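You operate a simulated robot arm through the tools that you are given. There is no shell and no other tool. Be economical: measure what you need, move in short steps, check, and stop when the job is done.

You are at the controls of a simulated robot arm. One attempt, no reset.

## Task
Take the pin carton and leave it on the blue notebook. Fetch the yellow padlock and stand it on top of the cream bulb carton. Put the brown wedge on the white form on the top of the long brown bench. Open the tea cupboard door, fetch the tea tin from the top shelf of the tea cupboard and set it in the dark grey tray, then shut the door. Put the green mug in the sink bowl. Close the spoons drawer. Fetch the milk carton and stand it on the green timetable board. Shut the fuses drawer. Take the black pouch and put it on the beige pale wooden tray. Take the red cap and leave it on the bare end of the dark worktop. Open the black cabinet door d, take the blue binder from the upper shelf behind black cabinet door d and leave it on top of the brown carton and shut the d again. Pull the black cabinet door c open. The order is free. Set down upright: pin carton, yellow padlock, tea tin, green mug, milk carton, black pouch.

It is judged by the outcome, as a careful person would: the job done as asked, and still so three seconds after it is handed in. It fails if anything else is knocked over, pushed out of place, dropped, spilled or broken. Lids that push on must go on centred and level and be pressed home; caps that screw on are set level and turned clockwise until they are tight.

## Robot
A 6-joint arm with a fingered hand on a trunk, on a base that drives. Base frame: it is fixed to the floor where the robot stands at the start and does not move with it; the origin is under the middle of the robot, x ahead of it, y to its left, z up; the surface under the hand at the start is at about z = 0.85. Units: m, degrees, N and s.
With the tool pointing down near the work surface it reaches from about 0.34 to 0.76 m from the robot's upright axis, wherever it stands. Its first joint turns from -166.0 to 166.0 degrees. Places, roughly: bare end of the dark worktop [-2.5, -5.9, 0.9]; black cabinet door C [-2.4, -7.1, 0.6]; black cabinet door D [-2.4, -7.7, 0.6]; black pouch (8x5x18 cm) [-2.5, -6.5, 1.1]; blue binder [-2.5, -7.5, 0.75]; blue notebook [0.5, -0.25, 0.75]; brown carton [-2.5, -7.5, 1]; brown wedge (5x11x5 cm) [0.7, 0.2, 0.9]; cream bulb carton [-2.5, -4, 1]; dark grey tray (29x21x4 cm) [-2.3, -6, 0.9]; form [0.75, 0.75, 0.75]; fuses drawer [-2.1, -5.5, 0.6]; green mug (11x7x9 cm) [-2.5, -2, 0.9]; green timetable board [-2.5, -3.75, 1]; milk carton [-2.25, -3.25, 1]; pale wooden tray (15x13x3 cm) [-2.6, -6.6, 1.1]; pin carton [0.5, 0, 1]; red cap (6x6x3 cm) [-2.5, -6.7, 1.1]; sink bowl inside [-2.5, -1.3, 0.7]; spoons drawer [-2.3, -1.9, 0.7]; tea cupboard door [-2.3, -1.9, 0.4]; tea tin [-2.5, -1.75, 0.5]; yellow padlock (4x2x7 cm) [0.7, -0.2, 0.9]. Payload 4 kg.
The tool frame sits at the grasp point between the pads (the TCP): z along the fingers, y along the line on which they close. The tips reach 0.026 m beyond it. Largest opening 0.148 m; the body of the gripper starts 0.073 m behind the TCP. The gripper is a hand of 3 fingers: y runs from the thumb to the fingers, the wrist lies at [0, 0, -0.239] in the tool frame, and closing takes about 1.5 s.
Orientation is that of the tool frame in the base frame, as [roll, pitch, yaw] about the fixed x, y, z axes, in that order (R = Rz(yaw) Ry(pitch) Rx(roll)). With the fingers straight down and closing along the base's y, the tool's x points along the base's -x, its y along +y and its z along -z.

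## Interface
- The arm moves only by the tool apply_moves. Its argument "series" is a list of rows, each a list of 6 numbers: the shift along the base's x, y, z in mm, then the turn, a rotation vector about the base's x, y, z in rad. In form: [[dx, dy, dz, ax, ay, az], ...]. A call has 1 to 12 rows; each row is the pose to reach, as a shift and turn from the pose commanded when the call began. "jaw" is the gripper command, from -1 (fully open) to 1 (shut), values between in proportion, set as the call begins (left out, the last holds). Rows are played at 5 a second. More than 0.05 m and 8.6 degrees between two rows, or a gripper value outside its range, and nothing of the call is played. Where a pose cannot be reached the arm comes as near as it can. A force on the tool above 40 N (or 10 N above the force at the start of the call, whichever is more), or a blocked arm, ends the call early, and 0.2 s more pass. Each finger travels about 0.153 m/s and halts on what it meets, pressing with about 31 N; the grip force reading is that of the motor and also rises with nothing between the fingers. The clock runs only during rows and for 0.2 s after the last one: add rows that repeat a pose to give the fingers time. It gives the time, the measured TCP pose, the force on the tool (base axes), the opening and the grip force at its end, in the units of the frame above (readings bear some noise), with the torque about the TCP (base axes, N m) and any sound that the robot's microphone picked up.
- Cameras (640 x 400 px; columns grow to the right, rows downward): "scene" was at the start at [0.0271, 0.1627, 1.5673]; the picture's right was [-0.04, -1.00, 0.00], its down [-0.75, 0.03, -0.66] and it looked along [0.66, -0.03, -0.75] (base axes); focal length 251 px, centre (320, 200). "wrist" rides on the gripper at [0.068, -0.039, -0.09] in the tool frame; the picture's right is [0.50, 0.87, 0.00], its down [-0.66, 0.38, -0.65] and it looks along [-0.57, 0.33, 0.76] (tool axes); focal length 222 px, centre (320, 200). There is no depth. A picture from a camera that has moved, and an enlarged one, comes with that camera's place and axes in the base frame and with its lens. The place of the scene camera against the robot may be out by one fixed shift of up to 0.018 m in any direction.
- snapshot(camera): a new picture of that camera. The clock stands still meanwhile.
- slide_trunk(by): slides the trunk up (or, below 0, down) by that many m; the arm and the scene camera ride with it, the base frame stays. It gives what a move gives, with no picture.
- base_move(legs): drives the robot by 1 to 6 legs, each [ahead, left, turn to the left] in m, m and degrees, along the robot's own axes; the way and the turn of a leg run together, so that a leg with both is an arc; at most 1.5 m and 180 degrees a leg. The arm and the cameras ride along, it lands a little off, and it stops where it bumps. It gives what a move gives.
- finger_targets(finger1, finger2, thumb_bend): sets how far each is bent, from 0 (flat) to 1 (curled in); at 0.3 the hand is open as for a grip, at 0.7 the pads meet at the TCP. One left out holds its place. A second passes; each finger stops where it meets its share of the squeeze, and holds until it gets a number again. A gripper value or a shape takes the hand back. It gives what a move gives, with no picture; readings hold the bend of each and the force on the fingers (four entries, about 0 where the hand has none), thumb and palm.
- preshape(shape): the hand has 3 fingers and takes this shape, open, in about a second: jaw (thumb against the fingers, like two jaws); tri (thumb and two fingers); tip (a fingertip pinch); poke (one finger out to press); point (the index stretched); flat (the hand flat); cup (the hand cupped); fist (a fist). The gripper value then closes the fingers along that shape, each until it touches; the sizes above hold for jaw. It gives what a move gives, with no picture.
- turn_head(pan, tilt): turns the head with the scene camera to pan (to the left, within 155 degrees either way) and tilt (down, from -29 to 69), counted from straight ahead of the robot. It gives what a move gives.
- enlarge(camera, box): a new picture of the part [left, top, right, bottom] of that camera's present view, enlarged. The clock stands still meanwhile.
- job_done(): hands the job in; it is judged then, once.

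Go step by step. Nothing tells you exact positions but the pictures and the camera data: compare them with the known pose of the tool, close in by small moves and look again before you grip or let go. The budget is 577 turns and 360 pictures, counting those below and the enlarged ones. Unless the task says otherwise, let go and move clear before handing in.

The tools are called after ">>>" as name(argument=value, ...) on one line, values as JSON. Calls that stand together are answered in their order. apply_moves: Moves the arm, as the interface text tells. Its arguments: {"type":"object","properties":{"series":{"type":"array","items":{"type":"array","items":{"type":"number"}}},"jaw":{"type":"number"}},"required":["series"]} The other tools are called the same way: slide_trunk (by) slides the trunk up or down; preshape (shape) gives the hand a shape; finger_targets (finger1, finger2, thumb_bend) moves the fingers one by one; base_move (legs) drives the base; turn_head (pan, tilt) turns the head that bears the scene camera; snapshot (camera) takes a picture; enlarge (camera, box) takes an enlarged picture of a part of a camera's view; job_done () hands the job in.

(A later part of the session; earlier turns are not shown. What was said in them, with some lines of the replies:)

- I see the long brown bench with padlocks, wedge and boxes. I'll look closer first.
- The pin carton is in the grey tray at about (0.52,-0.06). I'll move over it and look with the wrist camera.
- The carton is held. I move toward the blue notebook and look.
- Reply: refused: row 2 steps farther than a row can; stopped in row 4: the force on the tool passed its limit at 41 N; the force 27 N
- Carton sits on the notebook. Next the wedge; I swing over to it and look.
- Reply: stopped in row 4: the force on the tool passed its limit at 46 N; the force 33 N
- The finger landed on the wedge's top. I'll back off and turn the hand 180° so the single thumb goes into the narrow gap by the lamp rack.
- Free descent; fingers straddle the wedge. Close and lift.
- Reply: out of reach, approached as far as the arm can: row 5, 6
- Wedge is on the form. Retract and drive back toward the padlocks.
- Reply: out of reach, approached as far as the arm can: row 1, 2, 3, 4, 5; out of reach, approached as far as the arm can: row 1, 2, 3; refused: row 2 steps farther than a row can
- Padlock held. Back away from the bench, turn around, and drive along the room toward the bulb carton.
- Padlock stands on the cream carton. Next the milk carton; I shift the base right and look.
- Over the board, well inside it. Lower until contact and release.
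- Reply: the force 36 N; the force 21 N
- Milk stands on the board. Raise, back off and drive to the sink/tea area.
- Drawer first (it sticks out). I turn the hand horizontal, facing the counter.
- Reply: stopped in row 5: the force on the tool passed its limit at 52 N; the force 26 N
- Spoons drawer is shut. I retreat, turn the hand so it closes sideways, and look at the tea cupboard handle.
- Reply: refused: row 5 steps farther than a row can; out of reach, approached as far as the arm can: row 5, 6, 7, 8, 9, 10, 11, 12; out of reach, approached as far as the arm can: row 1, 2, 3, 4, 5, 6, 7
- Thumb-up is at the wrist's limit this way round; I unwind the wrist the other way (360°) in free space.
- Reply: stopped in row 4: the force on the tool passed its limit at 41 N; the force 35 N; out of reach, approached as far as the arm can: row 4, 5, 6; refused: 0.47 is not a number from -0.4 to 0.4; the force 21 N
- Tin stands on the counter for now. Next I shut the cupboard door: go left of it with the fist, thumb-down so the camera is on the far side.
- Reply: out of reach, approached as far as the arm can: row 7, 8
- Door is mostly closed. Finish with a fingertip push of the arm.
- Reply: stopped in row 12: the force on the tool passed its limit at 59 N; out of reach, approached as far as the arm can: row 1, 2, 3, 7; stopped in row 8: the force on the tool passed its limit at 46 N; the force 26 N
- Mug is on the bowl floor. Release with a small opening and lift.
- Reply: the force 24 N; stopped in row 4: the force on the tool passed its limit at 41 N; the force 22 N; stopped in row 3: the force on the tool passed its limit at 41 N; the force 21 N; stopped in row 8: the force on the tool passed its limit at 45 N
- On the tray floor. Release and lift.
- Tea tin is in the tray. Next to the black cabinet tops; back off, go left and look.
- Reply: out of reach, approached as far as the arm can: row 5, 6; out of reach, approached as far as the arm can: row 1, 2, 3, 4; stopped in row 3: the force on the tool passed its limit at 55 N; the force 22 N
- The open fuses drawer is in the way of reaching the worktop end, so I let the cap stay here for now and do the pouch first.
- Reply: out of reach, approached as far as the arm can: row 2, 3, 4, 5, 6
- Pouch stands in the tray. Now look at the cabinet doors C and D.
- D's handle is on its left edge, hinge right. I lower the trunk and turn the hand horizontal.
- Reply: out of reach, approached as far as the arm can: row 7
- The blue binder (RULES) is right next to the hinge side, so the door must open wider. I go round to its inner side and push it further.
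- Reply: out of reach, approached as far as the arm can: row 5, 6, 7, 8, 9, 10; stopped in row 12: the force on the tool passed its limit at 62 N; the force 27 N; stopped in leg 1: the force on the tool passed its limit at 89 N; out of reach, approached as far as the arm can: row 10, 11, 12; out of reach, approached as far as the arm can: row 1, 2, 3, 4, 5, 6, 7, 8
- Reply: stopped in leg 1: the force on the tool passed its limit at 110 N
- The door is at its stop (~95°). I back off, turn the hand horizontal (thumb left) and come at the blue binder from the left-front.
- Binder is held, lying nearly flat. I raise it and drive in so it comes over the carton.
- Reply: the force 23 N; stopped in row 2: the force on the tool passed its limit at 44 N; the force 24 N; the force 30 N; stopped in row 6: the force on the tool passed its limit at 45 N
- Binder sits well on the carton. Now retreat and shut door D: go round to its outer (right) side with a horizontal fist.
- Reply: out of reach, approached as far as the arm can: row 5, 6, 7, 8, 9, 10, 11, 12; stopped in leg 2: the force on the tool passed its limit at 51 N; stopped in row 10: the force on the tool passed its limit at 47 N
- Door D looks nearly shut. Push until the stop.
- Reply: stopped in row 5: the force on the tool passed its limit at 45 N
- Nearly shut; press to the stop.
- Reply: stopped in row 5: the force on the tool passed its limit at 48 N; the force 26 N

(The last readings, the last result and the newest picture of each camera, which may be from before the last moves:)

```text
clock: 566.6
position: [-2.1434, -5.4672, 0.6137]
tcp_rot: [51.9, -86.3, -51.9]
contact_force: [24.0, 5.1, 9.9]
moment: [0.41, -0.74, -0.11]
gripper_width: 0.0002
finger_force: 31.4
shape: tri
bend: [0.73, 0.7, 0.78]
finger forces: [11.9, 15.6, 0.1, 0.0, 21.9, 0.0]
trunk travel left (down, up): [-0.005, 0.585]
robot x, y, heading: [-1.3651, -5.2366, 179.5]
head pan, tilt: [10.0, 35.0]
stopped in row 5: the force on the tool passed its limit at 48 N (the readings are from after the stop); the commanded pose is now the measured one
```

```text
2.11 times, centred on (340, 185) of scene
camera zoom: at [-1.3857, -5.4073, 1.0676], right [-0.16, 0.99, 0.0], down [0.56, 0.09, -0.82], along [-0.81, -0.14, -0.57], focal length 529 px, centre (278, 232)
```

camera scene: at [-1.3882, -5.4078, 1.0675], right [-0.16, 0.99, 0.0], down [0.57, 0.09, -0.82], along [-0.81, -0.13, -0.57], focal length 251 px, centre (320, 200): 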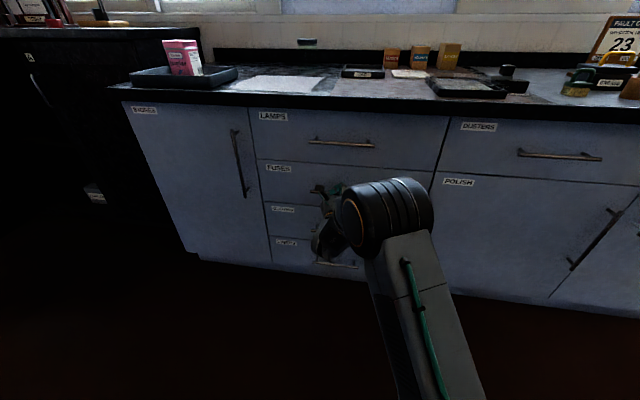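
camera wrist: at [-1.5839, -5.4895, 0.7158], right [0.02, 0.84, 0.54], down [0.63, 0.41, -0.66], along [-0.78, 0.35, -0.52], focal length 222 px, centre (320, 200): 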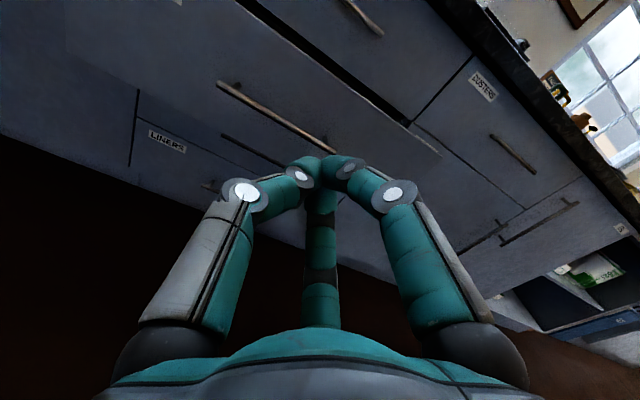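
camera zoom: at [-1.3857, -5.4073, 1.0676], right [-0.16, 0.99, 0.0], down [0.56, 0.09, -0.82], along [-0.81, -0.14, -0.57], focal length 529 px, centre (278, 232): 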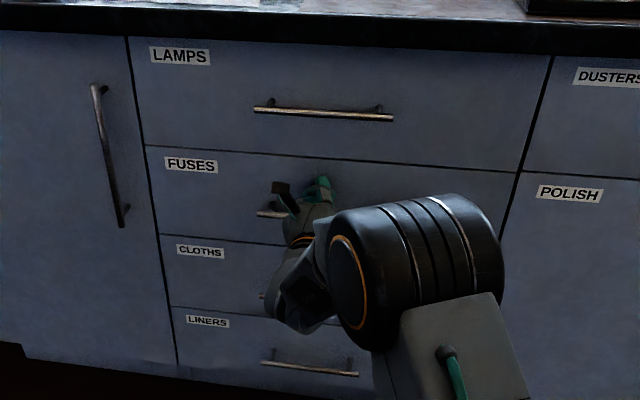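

>>> apply_moves(series=[[40, 0, 0, 0.1, 0, 0], [80, 0, 0, 0.24, 0, 0], [120, 0, 5, 0.38, 0, 0], [150, 0, 10, 0.52, 0, 0], [170, 0, 15, 0.66, 0, 0], [190, 0, 20, 0.8, 0, 0], [200, 0, 20, 0.94, 0, 0], [200, 0, 20, 1.08, 0, 0], [200, 0, 20, 1.22, 0, 0], [200, 0, 20, 1.36, 0, 0], [200, 0, 20, 1.5, 0, 0], [200, 0, 20, 1.571, 0, 0]])

>>> slide_trunk(by=0.4)

>>> slide_trunk(by=0.18)

>>> apply_moves(series=[[5, 0, 0, 0, -0.143, 0], [10, 0, 0, 0, -0.286, 0], [15, 0, 0, 0, -0.429, 0], [20, 0, 0, 0, -0.571, 0], [25, 0, 0, 0, -0.714, 0], [30, 0, 0, 0, -0.857, 0], [30, 0, 0, 0, -1.0, 0], [30, 0, 0, 0, -1.143, 0], [30, 0, 0, 0, -1.286, 0], [30, 0, 0, 0, -1.43, 0], [30, 0, 0, 0, -1.571, 0], [30, 0, 0, 0, -1.571, 0]], jaw=-0.5)

>>> base_move(legs=[[0, 1.35, 0], [0.3, 0, 0.5]])

>>> snapshot(camera="scene")

```text
clock: 569.2
position: [-1.9449, -5.4683, 0.6305]
tcp_rot: [90.2, 3.1, -87.9]
contact_force: [-0.1, -0.4, -0.7]
moment: [-0.04, 0.0, 0.02]
gripper_width: 0.0
finger_force: 30.6
shape: tri
bend: [0.71, 0.7, 0.76]
finger forces: [0.0, 0.0, 0.0, 0.0, 0.1, 0.1]
trunk travel left (down, up): [-0.005, 0.585]
robot x, y, heading: [-1.3679, -5.2366, 179.7]
head pan, tilt: [10.0, 35.0]
```

```text
clock: 573.0
position: [-1.9452, -5.4684, 1.0311]
tcp_rot: [90.3, 3.0, -87.9]
contact_force: [-0.7, 0.4, 0.8]
moment: [-0.02, 0.01, 0.01]
gripper_width: 0.0
finger_force: 30.8
shape: tri
bend: [0.71, 0.7, 0.76]
finger forces: [0.0, 0.0, 0.1, 0.0, 0.0, 0.0]
trunk travel left (down, up): [-0.405, 0.185]
robot x, y, heading: [-1.3714, -5.2351, 179.7]
head pan, tilt: [10.0, 35.0]
```

```text
clock: 575.0
position: [-1.9467, -5.4684, 1.2106]
tcp_rot: [90.3, 3.0, -87.9]
contact_force: [0.7, -0.1, 0.1]
moment: [-0.04, -0.01, 0.01]
gripper_width: 0.0
finger_force: 30.9
shape: tri
bend: [0.71, 0.7, 0.76]
finger forces: [0.1, 0.0, 0.1, 0.0, 0.1, 0.1]
trunk travel left (down, up): [-0.585, 0.005]
robot x, y, heading: [-1.3666, -5.2363, 179.4]
head pan, tilt: [10.0, 35.0]
```

```text
clock: 577.6
position: [-1.9149, -5.4681, 1.2102]
tcp_rot: [147.2, 0.1, -86.5]
contact_force: [0.9, -0.5, 0.8]
moment: [0.02, -0.01, 0.03]
gripper_width: 0.1109
finger_force: 0.1
shape: tri
bend: [0.27, 0.27, 0.55]
finger forces: [0.0, 0.0, 0.1, 0.0, 0.0, 0.1]
out of reach, approached as far as the arm can: row 8, 9, 10, 11, 12
trunk travel left (down, up): [-0.585, 0.005]
robot x, y, heading: [-1.3689, -5.2324, 179.6]
head pan, tilt: [10.0, 35.0]
```

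```text
clock: 586.0
position: [-2.2246, -6.8061, 1.2098]
tcp_rot: [147.3, -0.1, -86.2]
contact_force: [0.2, 0.2, -0.5]
moment: [-0.03, 0.03, 0.02]
gripper_width: 0.1106
finger_force: 0.1
shape: tri
bend: [0.27, 0.27, 0.55]
finger forces: [0.1, 0.0, 0.0, 0.0, 0.0, 0.0]
trunk travel left (down, up): [-0.585, 0.005]
robot x, y, heading: [-1.6761, -6.5715, 179.8]
head pan, tilt: [10.0, 35.0]
```

```text
62 pictures are left
camera scene: at [-1.6984, -6.7432, 1.6474], right [-0.17, 0.99, 0.0], down [0.57, 0.1, -0.82], along [-0.81, -0.14, -0.57], focal length 251 px, centre (320, 200)
```

scene: 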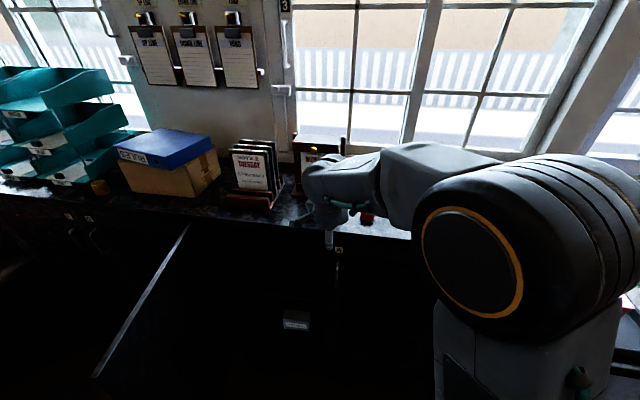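

>>> apply_moves(series=[[-10, 15, 0, 0, -0.09, 0], [-20, 30, 0, 0, -0.18, 0], [-30, 45, 0, 0, -0.27, 0], [-45, 60, 0, 0, -0.36, 0], [-60, 75, 0, 0, -0.45, 0], [-75, 90, 0, 0, -0.54, 0], [-90, 100, 0, 0, -0.575, 0], [-90, 100, 0, 0, -0.575, 0]])

>>> base_move(legs=[[0.12, 0, 0]])

>>> snapshot(camera="wrist")

```text
clock: 587.8
position: [-2.2005, -6.7146, 1.0424]
tcp_rot: [163.6, 5.4, -88.0]
contact_force: [-0.1, 0.3, 0.2]
moment: [-0.02, 0.0, -0.01]
gripper_width: 0.1109
finger_force: 0.0
shape: tri
bend: [0.27, 0.26, 0.55]
finger forces: [0.0, 0.0, 0.1, 0.0, 0.0, 0.1]
out of reach, approached as far as the arm can: row 1, 2, 3, 4, 5, 6, 7, 8
trunk travel left (down, up): [-0.585, 0.005]
robot x, y, heading: [-1.6792, -6.5707, 179.8]
head pan, tilt: [10.0, 35.0]
```

```text
clock: 589.0
position: [-2.3194, -6.7138, 1.0444]
tcp_rot: [163.7, 5.5, -88.2]
contact_force: [4.2, -0.2, 0.7]
moment: [-0.02, -0.04, -0.17]
gripper_width: 0.1092
finger_force: 0.0
shape: tri
bend: [0.27, 0.29, 0.55]
finger forces: [0.8, 3.1, 0.0, 0.0, 0.0, 0.1]
trunk travel left (down, up): [-0.585, 0.005]
robot x, y, heading: [-1.7988, -6.5683, 179.8]
head pan, tilt: [10.0, 35.0]
```

```text
61 pictures are left
camera wrist: at [-2.2546, -6.7864, 1.1118], right [-0.81, -0.55, 0.2], down [-0.2, 0.58, 0.79], along [-0.55, 0.61, -0.58], focal length 222 px, centre (320, 200)
```

wrist: 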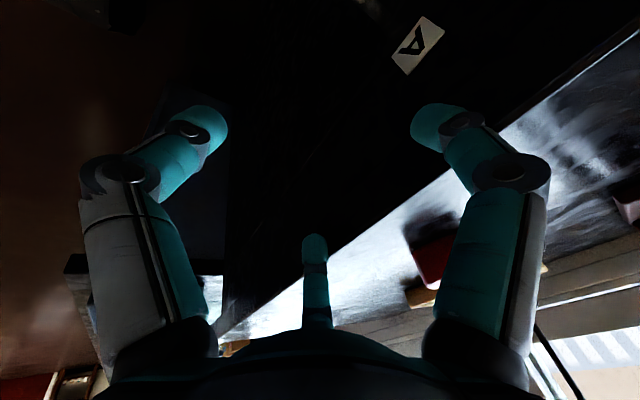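

>>> base_move(legs=[[-0.15, 0, 0]])

>>> apply_moves(series=[[-10, 0, 30, 0, 0, 0], [-20, 0, 60, 0, 0, 0], [-30, 0, 90, 0, 0, 0], [-40, 0, 120, 0, 0, 0], [-50, 0, 150, 0, 0, 0], [-60, 0, 180, 0, 0, 0], [-60, 0, 180, 0, -0.1, 0], [-60, 0, 180, -0.05, -0.2, 0], [-60, 0, 180, -0.09, -0.28, 0], [-60, 0, 180, -0.09, -0.28, 0]])

>>> snapshot(camera="wrist")

```text
clock: 590.4
position: [-2.174, -6.7142, 1.0437]
tcp_rot: [163.6, 5.4, -88.0]
contact_force: [-0.3, 0.1, -0.2]
moment: [0.0, -0.01, -0.02]
gripper_width: 0.1106
finger_force: 0.0
shape: tri
bend: [0.27, 0.27, 0.55]
finger forces: [0.1, 0.1, 0.0, 0.0, 0.1, 0.1]
trunk travel left (down, up): [-0.585, 0.005]
robot x, y, heading: [-1.65, -6.5719, 179.9]
head pan, tilt: [10.0, 35.0]
```

```text
clock: 592.5
position: [-2.1935, -6.7125, 1.1323]
tcp_rot: [157.8, 8.6, -89.2]
contact_force: [-1.1, -0.5, -0.2]
moment: [-0.01, 0.03, -0.01]
gripper_width: 0.1108
finger_force: 0.1
shape: tri
bend: [0.27, 0.27, 0.55]
finger forces: [0.0, 0.1, 0.0, 0.1, 0.1, 0.0]
out of reach, approached as far as the arm can: row 1, 2, 3, 4, 5, 6, 7, 8, 9, 10
trunk travel left (down, up): [-0.585, 0.005]
robot x, y, heading: [-1.6498, -6.5728, 179.9]
head pan, tilt: [10.0, 35.0]
```

```text
60 pictures are left
camera wrist: at [-2.1208, -6.7873, 1.1901], right [-0.79, -0.55, 0.25], down [-0.11, 0.53, 0.84], along [-0.6, 0.64, -0.49], focal length 222 px, centre (320, 200)
```

wrist: 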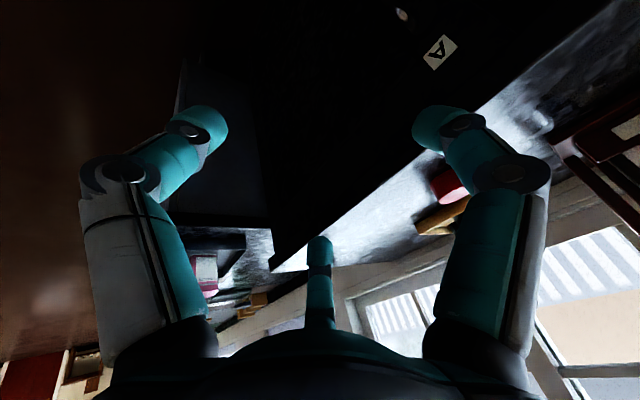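

>>> apply_moves(series=[[0, 40, 0, 0, 0, 0], [0, 80, 0, 0, 0, 0], [0, 120, 0, 0, 0, 0], [0, 160, 10, 0, 0, 0], [0, 200, 20, 0, 0, 0], [0, 200, 40, -0.07, -0.1, 0], [0, 200, 60, -0.14, -0.2, 0], [0, 200, 80, -0.15, -0.3, 0], [0, 200, 80, -0.15, -0.38, 0], [0, 200, 80, -0.15, -0.38, 0]])

>>> snapshot(camera="scene")

```text
clock: 594.8
position: [-2.1772, -6.5328, 1.1141]
tcp_rot: [158.5, 10.5, -90.0]
contact_force: [-0.6, 0.0, 0.3]
moment: [0.0, 0.03, 0.01]
gripper_width: 0.111
finger_force: 0.1
shape: tri
bend: [0.27, 0.27, 0.55]
finger forces: [0.1, 0.0, 0.0, 0.0, 0.0, 0.0]
out of reach, approached as far as the arm can: row 3, 4, 5, 6, 7, 8, 9, 10
trunk travel left (down, up): [-0.585, 0.005]
robot x, y, heading: [-1.655, -6.5686, 179.6]
head pan, tilt: [10.0, 35.0]
```

```text
59 pictures are left
camera scene: at [-1.6706, -6.7434, 1.6475], right [-0.17, 0.99, 0.0], down [0.57, 0.1, -0.82], along [-0.81, -0.14, -0.57], focal length 251 px, centre (320, 200)
```

scene: 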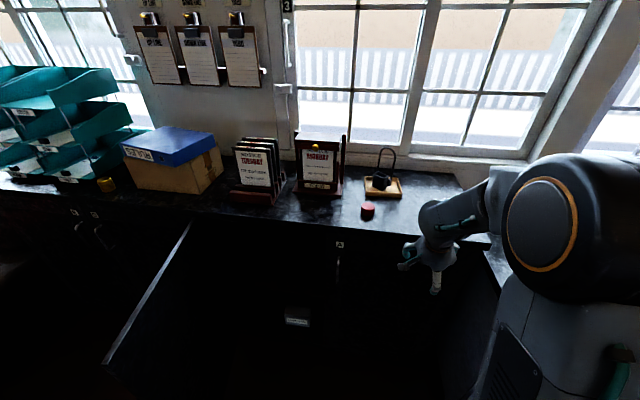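

>>> enlarge(camera="scene", box=[340, 140, 440, 220])

>>> base_move(legs=[[-0.25, 0, 0]])

>>> apply_moves(series=[[-10, 0, -30, 0, 0, 0], [-20, 0, -60, 0, 0, 0], [-30, 0, -90, 0, 0, 0], [-40, 0, -120, 0, 0, 0], [-50, 0, -140, 0, 0, 0], [-50, 0, -140, -0.05, -0.1, 0], [-50, 0, -140, -0.1, -0.2, 0], [-50, 0, -140, -0.15, -0.3, 0], [-50, 0, -140, -0.18, -0.37, 0], [-50, 0, -140, -0.18, -0.37, 0]])

```text
5.00 times, centred on (390, 180) of scene
camera zoom: at [-1.6706, -6.7434, 1.6475], right [-0.17, 0.99, 0.0], down [0.57, 0.1, -0.82], along [-0.81, -0.14, -0.57], focal length 1256 px, centre (-30, 300)
```

zoom: 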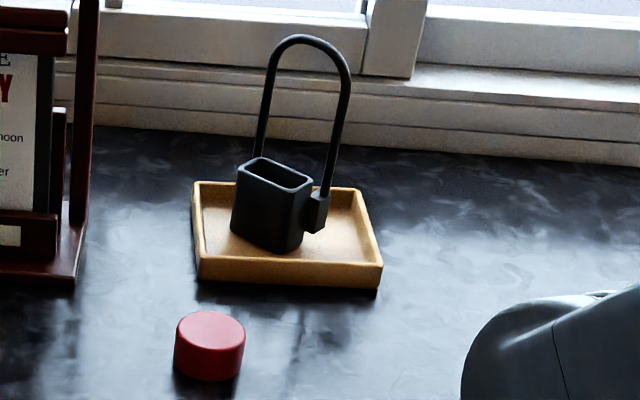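

```text
clock: 596.6
position: [-1.9217, -6.5308, 1.1157]
tcp_rot: [158.5, 10.5, -90.2]
contact_force: [0.1, -0.1, -0.2]
moment: [-0.03, 0.0, 0.02]
gripper_width: 0.1108
finger_force: 0.1
shape: tri
bend: [0.27, 0.27, 0.55]
finger forces: [0.1, 0.0, 0.0, 0.0, 0.0, 0.1]
trunk travel left (down, up): [-0.585, 0.005]
robot x, y, heading: [-1.3961, -6.5728, 179.4]
head pan, tilt: [10.0, 35.0]
```

```text
clock: 598.8
position: [-1.9645, -6.535, 0.9675]
tcp_rot: [166.4, 7.2, -89.2]
contact_force: [-0.3, -0.1, 0.3]
moment: [0.04, 0.01, 0.0]
gripper_width: 0.1109
finger_force: 0.2
shape: tri
bend: [0.27, 0.27, 0.55]
finger forces: [0.1, 0.0, 0.0, 0.0, 0.0, 0.1]
out of reach, approached as far as the arm can: row 7, 8, 9, 10
trunk travel left (down, up): [-0.585, 0.005]
robot x, y, heading: [-1.3995, -6.5739, 179.4]
head pan, tilt: [10.0, 35.0]
```

>>> apply_moves(series=[[0, 0, 0, 0, 0, 0.14], [0, 0, 0, 0, 0, 0.28], [0, 0, 0, 0, 0, 0.42], [0, 0, 0, 0, 0, 0.56], [0, 0, 0, 0, 0, 0.7], [0, 0, 0, 0, 0, 0.84], [0, 0, 0, 0, 0, 0.98], [0, 0, 0, 0, 0, 1.12], [0, 0, 0, 0, 0, 1.26], [0, 0, 0, 0, 0, 1.4], [0, 0, 0, 0, 0, 1.54], [0, 0, 0, 0, 0, 1.54]])

>>> snapshot(camera="scene")

```text
clock: 601.4
position: [-1.9627, -6.5373, 0.972]
tcp_rot: [166.4, 7.1, -1.0]
contact_force: [-1.0, 0.1, -0.1]
moment: [0.02, 0.01, 0.0]
gripper_width: 0.1108
finger_force: 0.0
shape: tri
bend: [0.26, 0.26, 0.55]
finger forces: [0.0, 0.1, 0.0, 0.0, 0.0, 0.0]
out of reach, approached as far as the arm can: row 1, 2, 3, 4, 5, 6, 7, 8
trunk travel left (down, up): [-0.585, 0.005]
robot x, y, heading: [-1.3951, -6.5728, 179.4]
head pan, tilt: [10.0, 35.0]
```

```text
57 pictures are left
camera scene: at [-1.4166, -6.7454, 1.6474], right [-0.17, 0.99, 0.0], down [0.57, 0.1, -0.82], along [-0.81, -0.14, -0.57], focal length 251 px, centre (320, 200)
```

scene: 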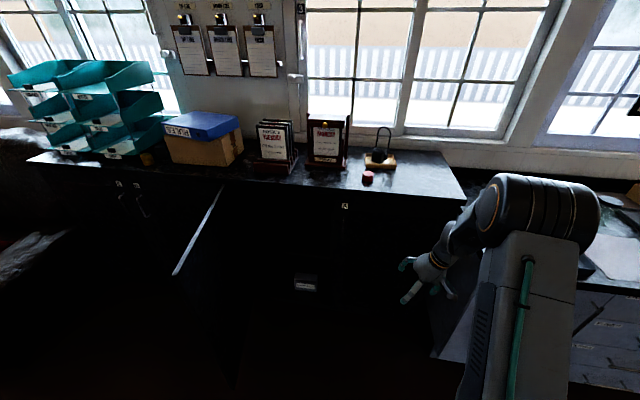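

>>> apply_moves(series=[[0, 0, 10, 0.06, -0.03, 0], [0, 0, 20, 0.12, -0.06, 0], [0, 0, 30, 0.18, -0.095, 0], [0, 0, 50, 0.237, -0.124, 0], [0, 0, 90, 0.237, -0.124, 0], [0, 0, 130, 0.237, -0.124, 0], [0, 0, 170, 0.237, -0.124, 0], [0, 0, 210, 0.237, -0.124, 0], [0, 0, 240, 0.237, -0.124, 0]])

```text
clock: 603.4
position: [-1.9642, -6.5338, 1.2104]
tcp_rot: [180.0, 0.2, -0.2]
contact_force: [-1.4, -0.3, 0.2]
moment: [0.01, 0.0, -0.01]
gripper_width: 0.111
finger_force: 0.0
shape: tri
bend: [0.26, 0.26, 0.55]
finger forces: [0.0, 0.1, 0.0, 0.0, 0.0, 0.0]
trunk travel left (down, up): [-0.585, 0.005]
robot x, y, heading: [-1.4, -6.5729, 179.5]
head pan, tilt: [10.0, 35.0]
```

>>> base_move(legs=[[0.4, 0.08, 0.4]])

>>> apply_moves(series=[[-25, -30, 0, 0, 0, 0], [-50, -60, 0, 0, 0, 0], [-75, -85, -10, 0, 0, 0], [-105, -90, -30, 0, 0, 0], [-105, -90, -70, 0, 0, 0], [-105, -90, -70, 0, 0, 0]], jaw=-0.4)

>>> snapshot(camera="wrist")

```text
clock: 605.9
position: [-2.3681, -6.6231, 1.2083]
tcp_rot: [-179.9, 0.2, 0.9]
contact_force: [-0.2, 0.5, -0.1]
moment: [-0.01, -0.01, -0.01]
gripper_width: 0.1112
finger_force: 0.0
shape: tri
bend: [0.26, 0.26, 0.55]
finger forces: [0.0, 0.0, 0.1, 0.1, 0.0, 0.0]
trunk travel left (down, up): [-0.585, 0.005]
robot x, y, heading: [-1.7974, -6.6492, -179.4]
head pan, tilt: [10.0, 35.0]
```

```text
clock: 607.3
position: [-2.4726, -6.7131, 1.1383]
tcp_rot: [180.0, 0.2, 0.9]
contact_force: [0.6, 0.5, 0.4]
moment: [-0.01, -0.01, 0.01]
gripper_width: 0.104
finger_force: 0.2
shape: tri
bend: [0.28, 0.28, 0.74]
finger forces: [0.0, 0.0, 0.1, 0.1, 0.0, 0.1]
trunk travel left (down, up): [-0.585, 0.005]
robot x, y, heading: [-1.8003, -6.6538, -179.4]
head pan, tilt: [10.0, 35.0]
```

```text
56 pictures are left
camera wrist: at [-2.4049, -6.6732, 1.2288], right [0.51, -0.86, 0.0], down [-0.65, -0.39, 0.66], along [-0.56, -0.34, -0.75], focal length 222 px, centre (320, 200)
```

wrist: 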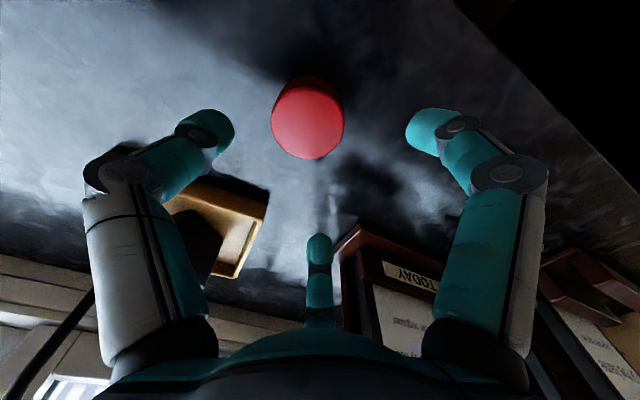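

>>> apply_moves(series=[[10, 14, -20, 0, 0, 0], [10, 14, -45, 0, 0, 0], [10, 14, -58, 0, 0, 0], [10, 14, -58, 0, 0, 0]])

>>> apply_moves(series=[[0, 0, 0, 0, 0, 0], [0, 0, 0, 0, 0, 0], [0, 0, 0, 0, 0, 0], [0, 0, 0, 0, 0, 0], [0, 0, 0, 0, 0, 0], [0, 0, 0, 0, 0, 0]], jaw=0.8)

>>> apply_moves(series=[[0, 0, 30, 0, 0, 0], [0, 0, 70, 0, 0, 0], [20, 0, 110, 0, 0, 0], [50, 0, 130, 0, 0, 0], [80, 0, 130, 0, 0, 0]])

>>> snapshot(camera="wrist")

```text
clock: 608.3
position: [-2.4621, -6.6983, 1.0826]
tcp_rot: [-180.0, 0.1, 1.0]
contact_force: [-0.2, 0.2, 0.1]
moment: [0.03, 0.02, 0.0]
gripper_width: 0.1041
finger_force: 0.2
shape: tri
bend: [0.28, 0.28, 0.74]
finger forces: [0.1, 0.0, 0.1, 0.0, 0.0, 0.0]
trunk travel left (down, up): [-0.585, 0.005]
robot x, y, heading: [-1.8026, -6.6522, -179.2]
head pan, tilt: [10.0, 35.0]
```

```text
clock: 609.7
position: [-2.4627, -6.6996, 1.0824]
tcp_rot: [-180.0, 0.2, 0.9]
contact_force: [0.0, 0.0, 0.1]
moment: [0.02, 0.02, -0.01]
gripper_width: 0.0441
finger_force: 30.9
shape: tri
bend: [0.77, 0.77, 0.7]
finger forces: [26.4, 27.3, 0.0, 0.0, 28.2, 0.0]
trunk travel left (down, up): [-0.585, 0.005]
robot x, y, heading: [-1.8, -6.6492, -179.6]
head pan, tilt: [10.0, 35.0]
```

```text
clock: 610.9
position: [-2.3829, -6.6998, 1.213]
tcp_rot: [-180.0, 0.2, 0.9]
contact_force: [-0.7, 0.4, 0.0]
moment: [-0.02, 0.0, 0.0]
gripper_width: 0.044
finger_force: 30.8
shape: tri
bend: [0.77, 0.77, 0.7]
finger forces: [26.6, 27.3, 0.0, 0.0, 28.2, 0.1]
trunk travel left (down, up): [-0.585, 0.005]
robot x, y, heading: [-1.8016, -6.6537, -179.2]
head pan, tilt: [10.0, 35.0]
```

```text
55 pictures are left
camera wrist: at [-2.315, -6.6602, 1.3018], right [0.51, -0.86, 0.0], down [-0.65, -0.39, 0.66], along [-0.56, -0.33, -0.76], focal length 222 px, centre (320, 200)
```

wrist: 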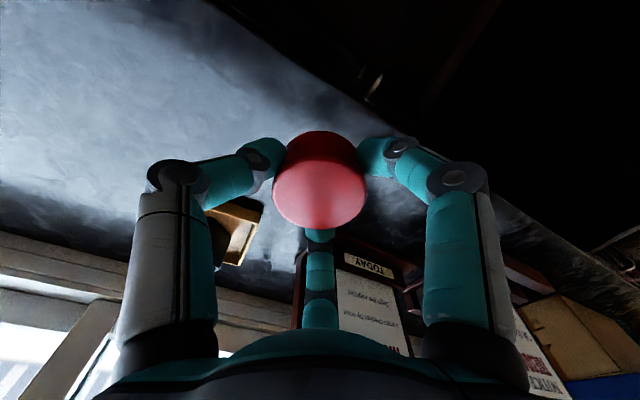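

>>> base_move(legs=[[-0.3, 0, 0], [0, -0.67, -0.6], [0.33, 0, 0]])

>>> snapshot(camera="scene")

>>> snapshot(camera="wrist")

```text
clock: 618.1
position: [-2.4124, -6.0059, 1.2108]
tcp_rot: [-179.9, 0.2, -0.6]
contact_force: [1.3, -0.2, -0.6]
moment: [-0.02, -0.02, -0.01]
gripper_width: 0.0441
finger_force: 30.6
shape: tri
bend: [0.77, 0.77, 0.7]
finger forces: [26.5, 27.3, 0.0, 0.0, 28.1, 0.0]
trunk travel left (down, up): [-0.585, 0.005]
robot x, y, heading: [-1.8264, -5.9745, 179.2]
head pan, tilt: [10.0, 35.0]
```

```text
54 pictures are left
camera scene: at [-1.8475, -6.1437, 1.6475], right [-0.16, 0.99, 0.0], down [0.57, 0.09, -0.82], along [-0.81, -0.13, -0.57], focal length 251 px, centre (320, 200)
```

scene: 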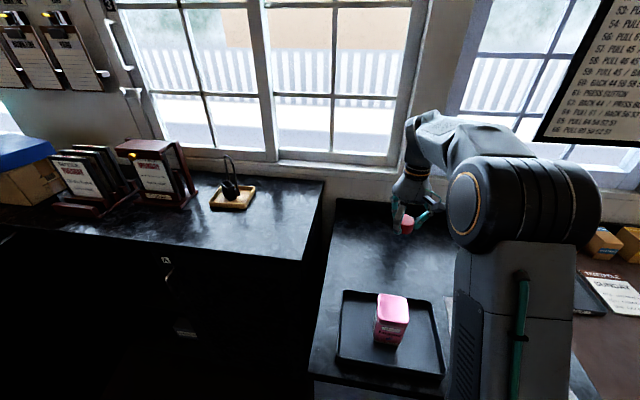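

```text
53 pictures are left
camera wrist: at [-2.3426, -5.968, 1.3013], right [0.49, -0.87, 0.0], down [-0.66, -0.37, 0.66], along [-0.57, -0.32, -0.76], focal length 222 px, centre (320, 200)
```

wrist: 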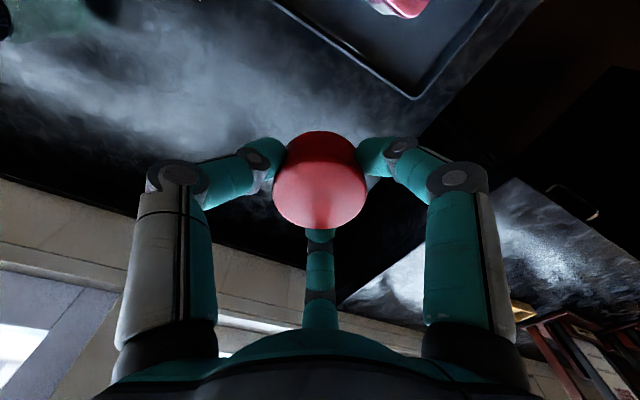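

>>> apply_moves(series=[[-35, 0, -20, 0, 0, 0], [-70, 0, -45, 0, 0, 0], [-70, 0, -90, 0, 0, 0], [-70, 0, -135, 0, 0, 0], [-70, 0, -180, 0, 0, 0], [-70, 0, -220, 0, 0, 0], [-70, 0, -250, 0, 0, 0], [-70, 0, -260, 0, 0, 0], [-70, 0, -267, 0, 0, 0], [-70, 0, -274, 0, 0, 0], [-70, 0, -281, 0, 0, 0]])

>>> snapshot(camera="wrist")

```text
clock: 620.5
position: [-2.4799, -6.0052, 0.9315]
tcp_rot: [180.0, 0.2, -0.5]
contact_force: [0.5, -0.1, 1.1]
moment: [0.03, 0.0, 0.03]
gripper_width: 0.044
finger_force: 31.0
shape: tri
bend: [0.77, 0.77, 0.7]
finger forces: [26.8, 27.4, 0.0, 0.0, 28.4, 0.1]
trunk travel left (down, up): [-0.585, 0.005]
robot x, y, heading: [-1.8284, -5.9691, 179.2]
head pan, tilt: [10.0, 35.0]
```

```text
52 pictures are left
camera wrist: at [-2.4116, -5.9672, 1.0209], right [0.49, -0.87, 0.0], down [-0.66, -0.37, 0.66], along [-0.57, -0.32, -0.76], focal length 222 px, centre (320, 200)
```

wrist: 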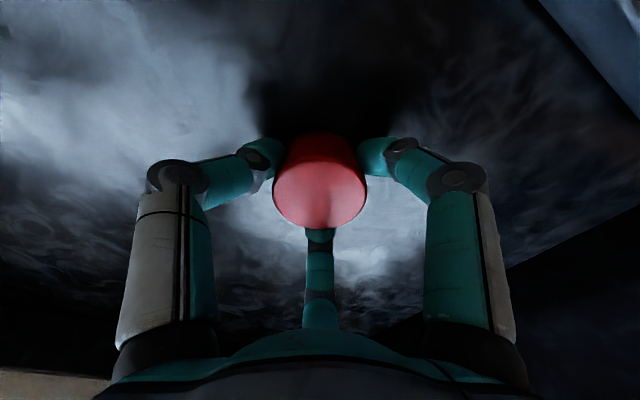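

Just touching. A couple more mm, then release and lift.

>>> apply_moves(series=[[0, 0, -3, 0, 0, 0], [0, 0, -5, 0, 0, 0], [0, 0, -7, 0, 0, 0], [0, 0, -7, 0, 0, 0]])

>>> apply_moves(series=[[0, 0, 1, 0, 0, 0], [0, 0, 1, 0, 0, 0], [0, 0, 1, 0, 0, 0], [0, 0, 1, 0, 0, 0], [0, 0, 1, 0, 0, 0]], jaw=-0.4)

>>> apply_moves(series=[[0, 0, 40, 0, 0, 0], [0, 0, 85, 0, 0, 0], [0, 0, 130, 0, 0, 0], [0, 0, 175, 0, 0, 0], [0, 0, 220, 0, 0, 0], [20, 0, 260, 0, 0, 0]])

>>> snapshot(camera="wrist")

>>> snapshot(camera="scene")

```text
clock: 621.4
position: [-2.4827, -6.0065, 0.9287]
tcp_rot: [-180.0, 0.9, -0.6]
contact_force: [2.2, 1.4, 21.4]
moment: [0.12, -0.14, 0.0]
gripper_width: 0.0458
finger_force: 30.5
shape: tri
bend: [0.77, 0.77, 0.69]
finger forces: [32.6, 30.4, 0.1, 0.0, 33.8, 0.0]
trunk travel left (down, up): [-0.585, 0.005]
robot x, y, heading: [-1.8301, -5.9726, 179.0]
head pan, tilt: [10.0, 35.0]
stopped in row 4: the force on the tool passed its limit at 41 N (the readings are from after the stop); the commanded pose is now the measured one
```

```text
clock: 622.6
position: [-2.483, -6.0071, 0.9269]
tcp_rot: [180.0, 0.6, -0.5]
contact_force: [-1.9, 1.3, 8.0]
moment: [-0.13, -0.32, -0.02]
gripper_width: 0.1002
finger_force: 0.0
shape: tri
bend: [0.3, 0.28, 0.74]
finger forces: [7.3, 0.0, 0.0, 0.0, 0.1, 0.1]
trunk travel left (down, up): [-0.585, 0.005]
robot x, y, heading: [-1.8282, -5.9716, 179.3]
head pan, tilt: [10.0, 35.0]
```

```text
clock: 624.0
position: [-2.4609, -6.0074, 1.1862]
tcp_rot: [179.9, 0.6, -0.4]
contact_force: [-0.3, 0.1, -0.3]
moment: [-0.02, 0.02, -0.02]
gripper_width: 0.1032
finger_force: 0.1
shape: tri
bend: [0.28, 0.28, 0.74]
finger forces: [0.0, 0.0, 0.1, 0.1, 0.0, 0.0]
trunk travel left (down, up): [-0.585, 0.005]
robot x, y, heading: [-1.8286, -5.9739, 179.3]
head pan, tilt: [10.0, 35.0]
```

```text
51 pictures are left
camera wrist: at [-2.3915, -5.9692, 1.2768], right [0.49, -0.87, -0.01], down [-0.65, -0.37, 0.66], along [-0.58, -0.32, -0.75], focal length 222 px, centre (320, 200)
```

wrist: 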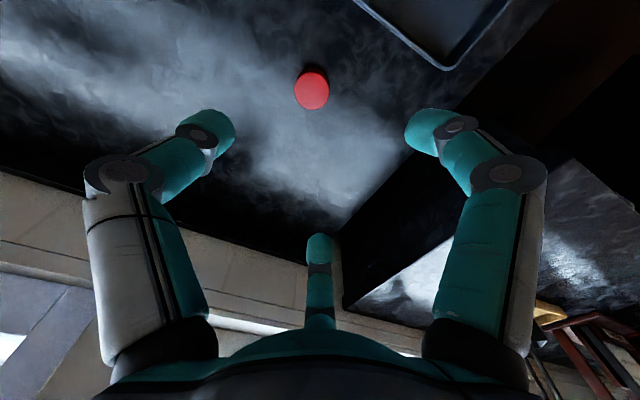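

```text
50 pictures are left
camera scene: at [-1.8464, -6.1436, 1.6474], right [-0.16, 0.99, 0.0], down [0.57, 0.09, -0.82], along [-0.81, -0.13, -0.57], focal length 251 px, centre (320, 200)
```

scene: 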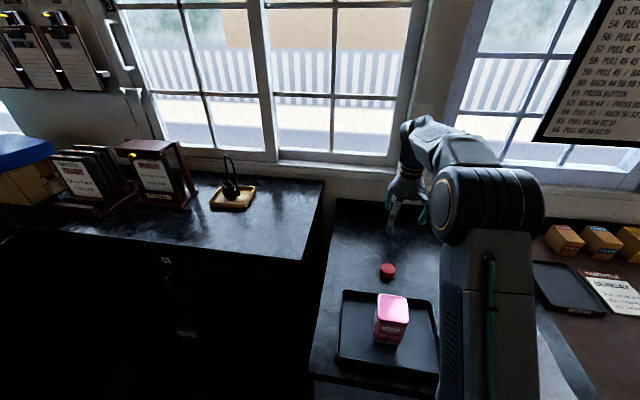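

Cap is on the bare worktop end. I back off and do a last check of doors C and D.

>>> base_move(legs=[[-0.5, 0, 0], [0, 1.0, 0]])

>>> turn_head(pan=15, tilt=35)

>>> snapshot(camera="scene")

```text
clock: 631.6
position: [-1.9919, -6.9693, 1.1871]
tcp_rot: [179.9, 0.5, -2.1]
contact_force: [-0.5, -0.5, -0.2]
moment: [0.0, 0.01, 0.01]
gripper_width: 0.1033
finger_force: 0.1
shape: tri
bend: [0.28, 0.28, 0.74]
finger forces: [0.0, 0.0, 0.1, 0.1, 0.0, 0.1]
trunk travel left (down, up): [-0.585, 0.005]
robot x, y, heading: [-1.3549, -6.9528, 177.6]
head pan, tilt: [10.0, 35.0]
```

```text
clock: 632.3
position: [-1.9915, -6.9685, 1.1857]
tcp_rot: [180.0, 0.5, -2.1]
contact_force: [0.4, 0.4, -0.3]
moment: [-0.02, -0.01, -0.02]
gripper_width: 0.1032
finger_force: 0.2
shape: tri
bend: [0.28, 0.28, 0.74]
finger forces: [0.0, 0.0, 0.1, 0.0, 0.1, 0.0]
trunk travel left (down, up): [-0.585, 0.005]
robot x, y, heading: [-1.3577, -6.9488, 177.7]
head pan, tilt: [15.0, 35.0]
```

```text
49 pictures are left
camera scene: at [-1.3808, -7.1293, 1.6475], right [-0.22, 0.98, 0.0], down [0.56, 0.13, -0.82], along [-0.8, -0.18, -0.57], focal length 251 px, centre (320, 200)
```

scene: 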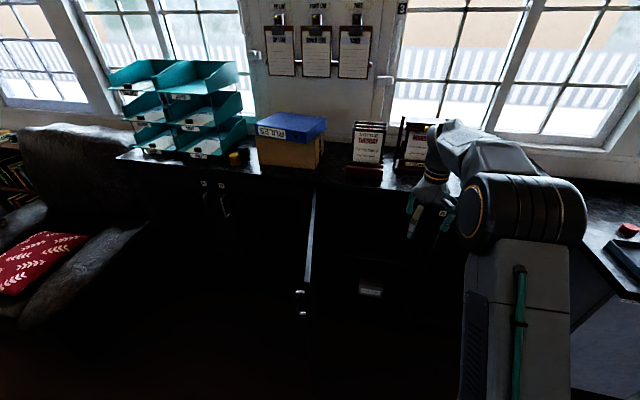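

Door C stands open, D is shut, and the binder lies on the carton. Everything else was checked in place, so I hand in.

>>> job_done()

```text
The job is handed in.
```

I finished every item on the list and handed the job in. I checked each one by camera when I did it. My last look, just before handing in, showed only the black cabinets, with door C open, door D shut and the binder on the brown carton.

The binder was the one rough spot. It turned in the hand, so I set it down flat on the carton and pushed it back. It may still overhang the carton slightly at the front and right.
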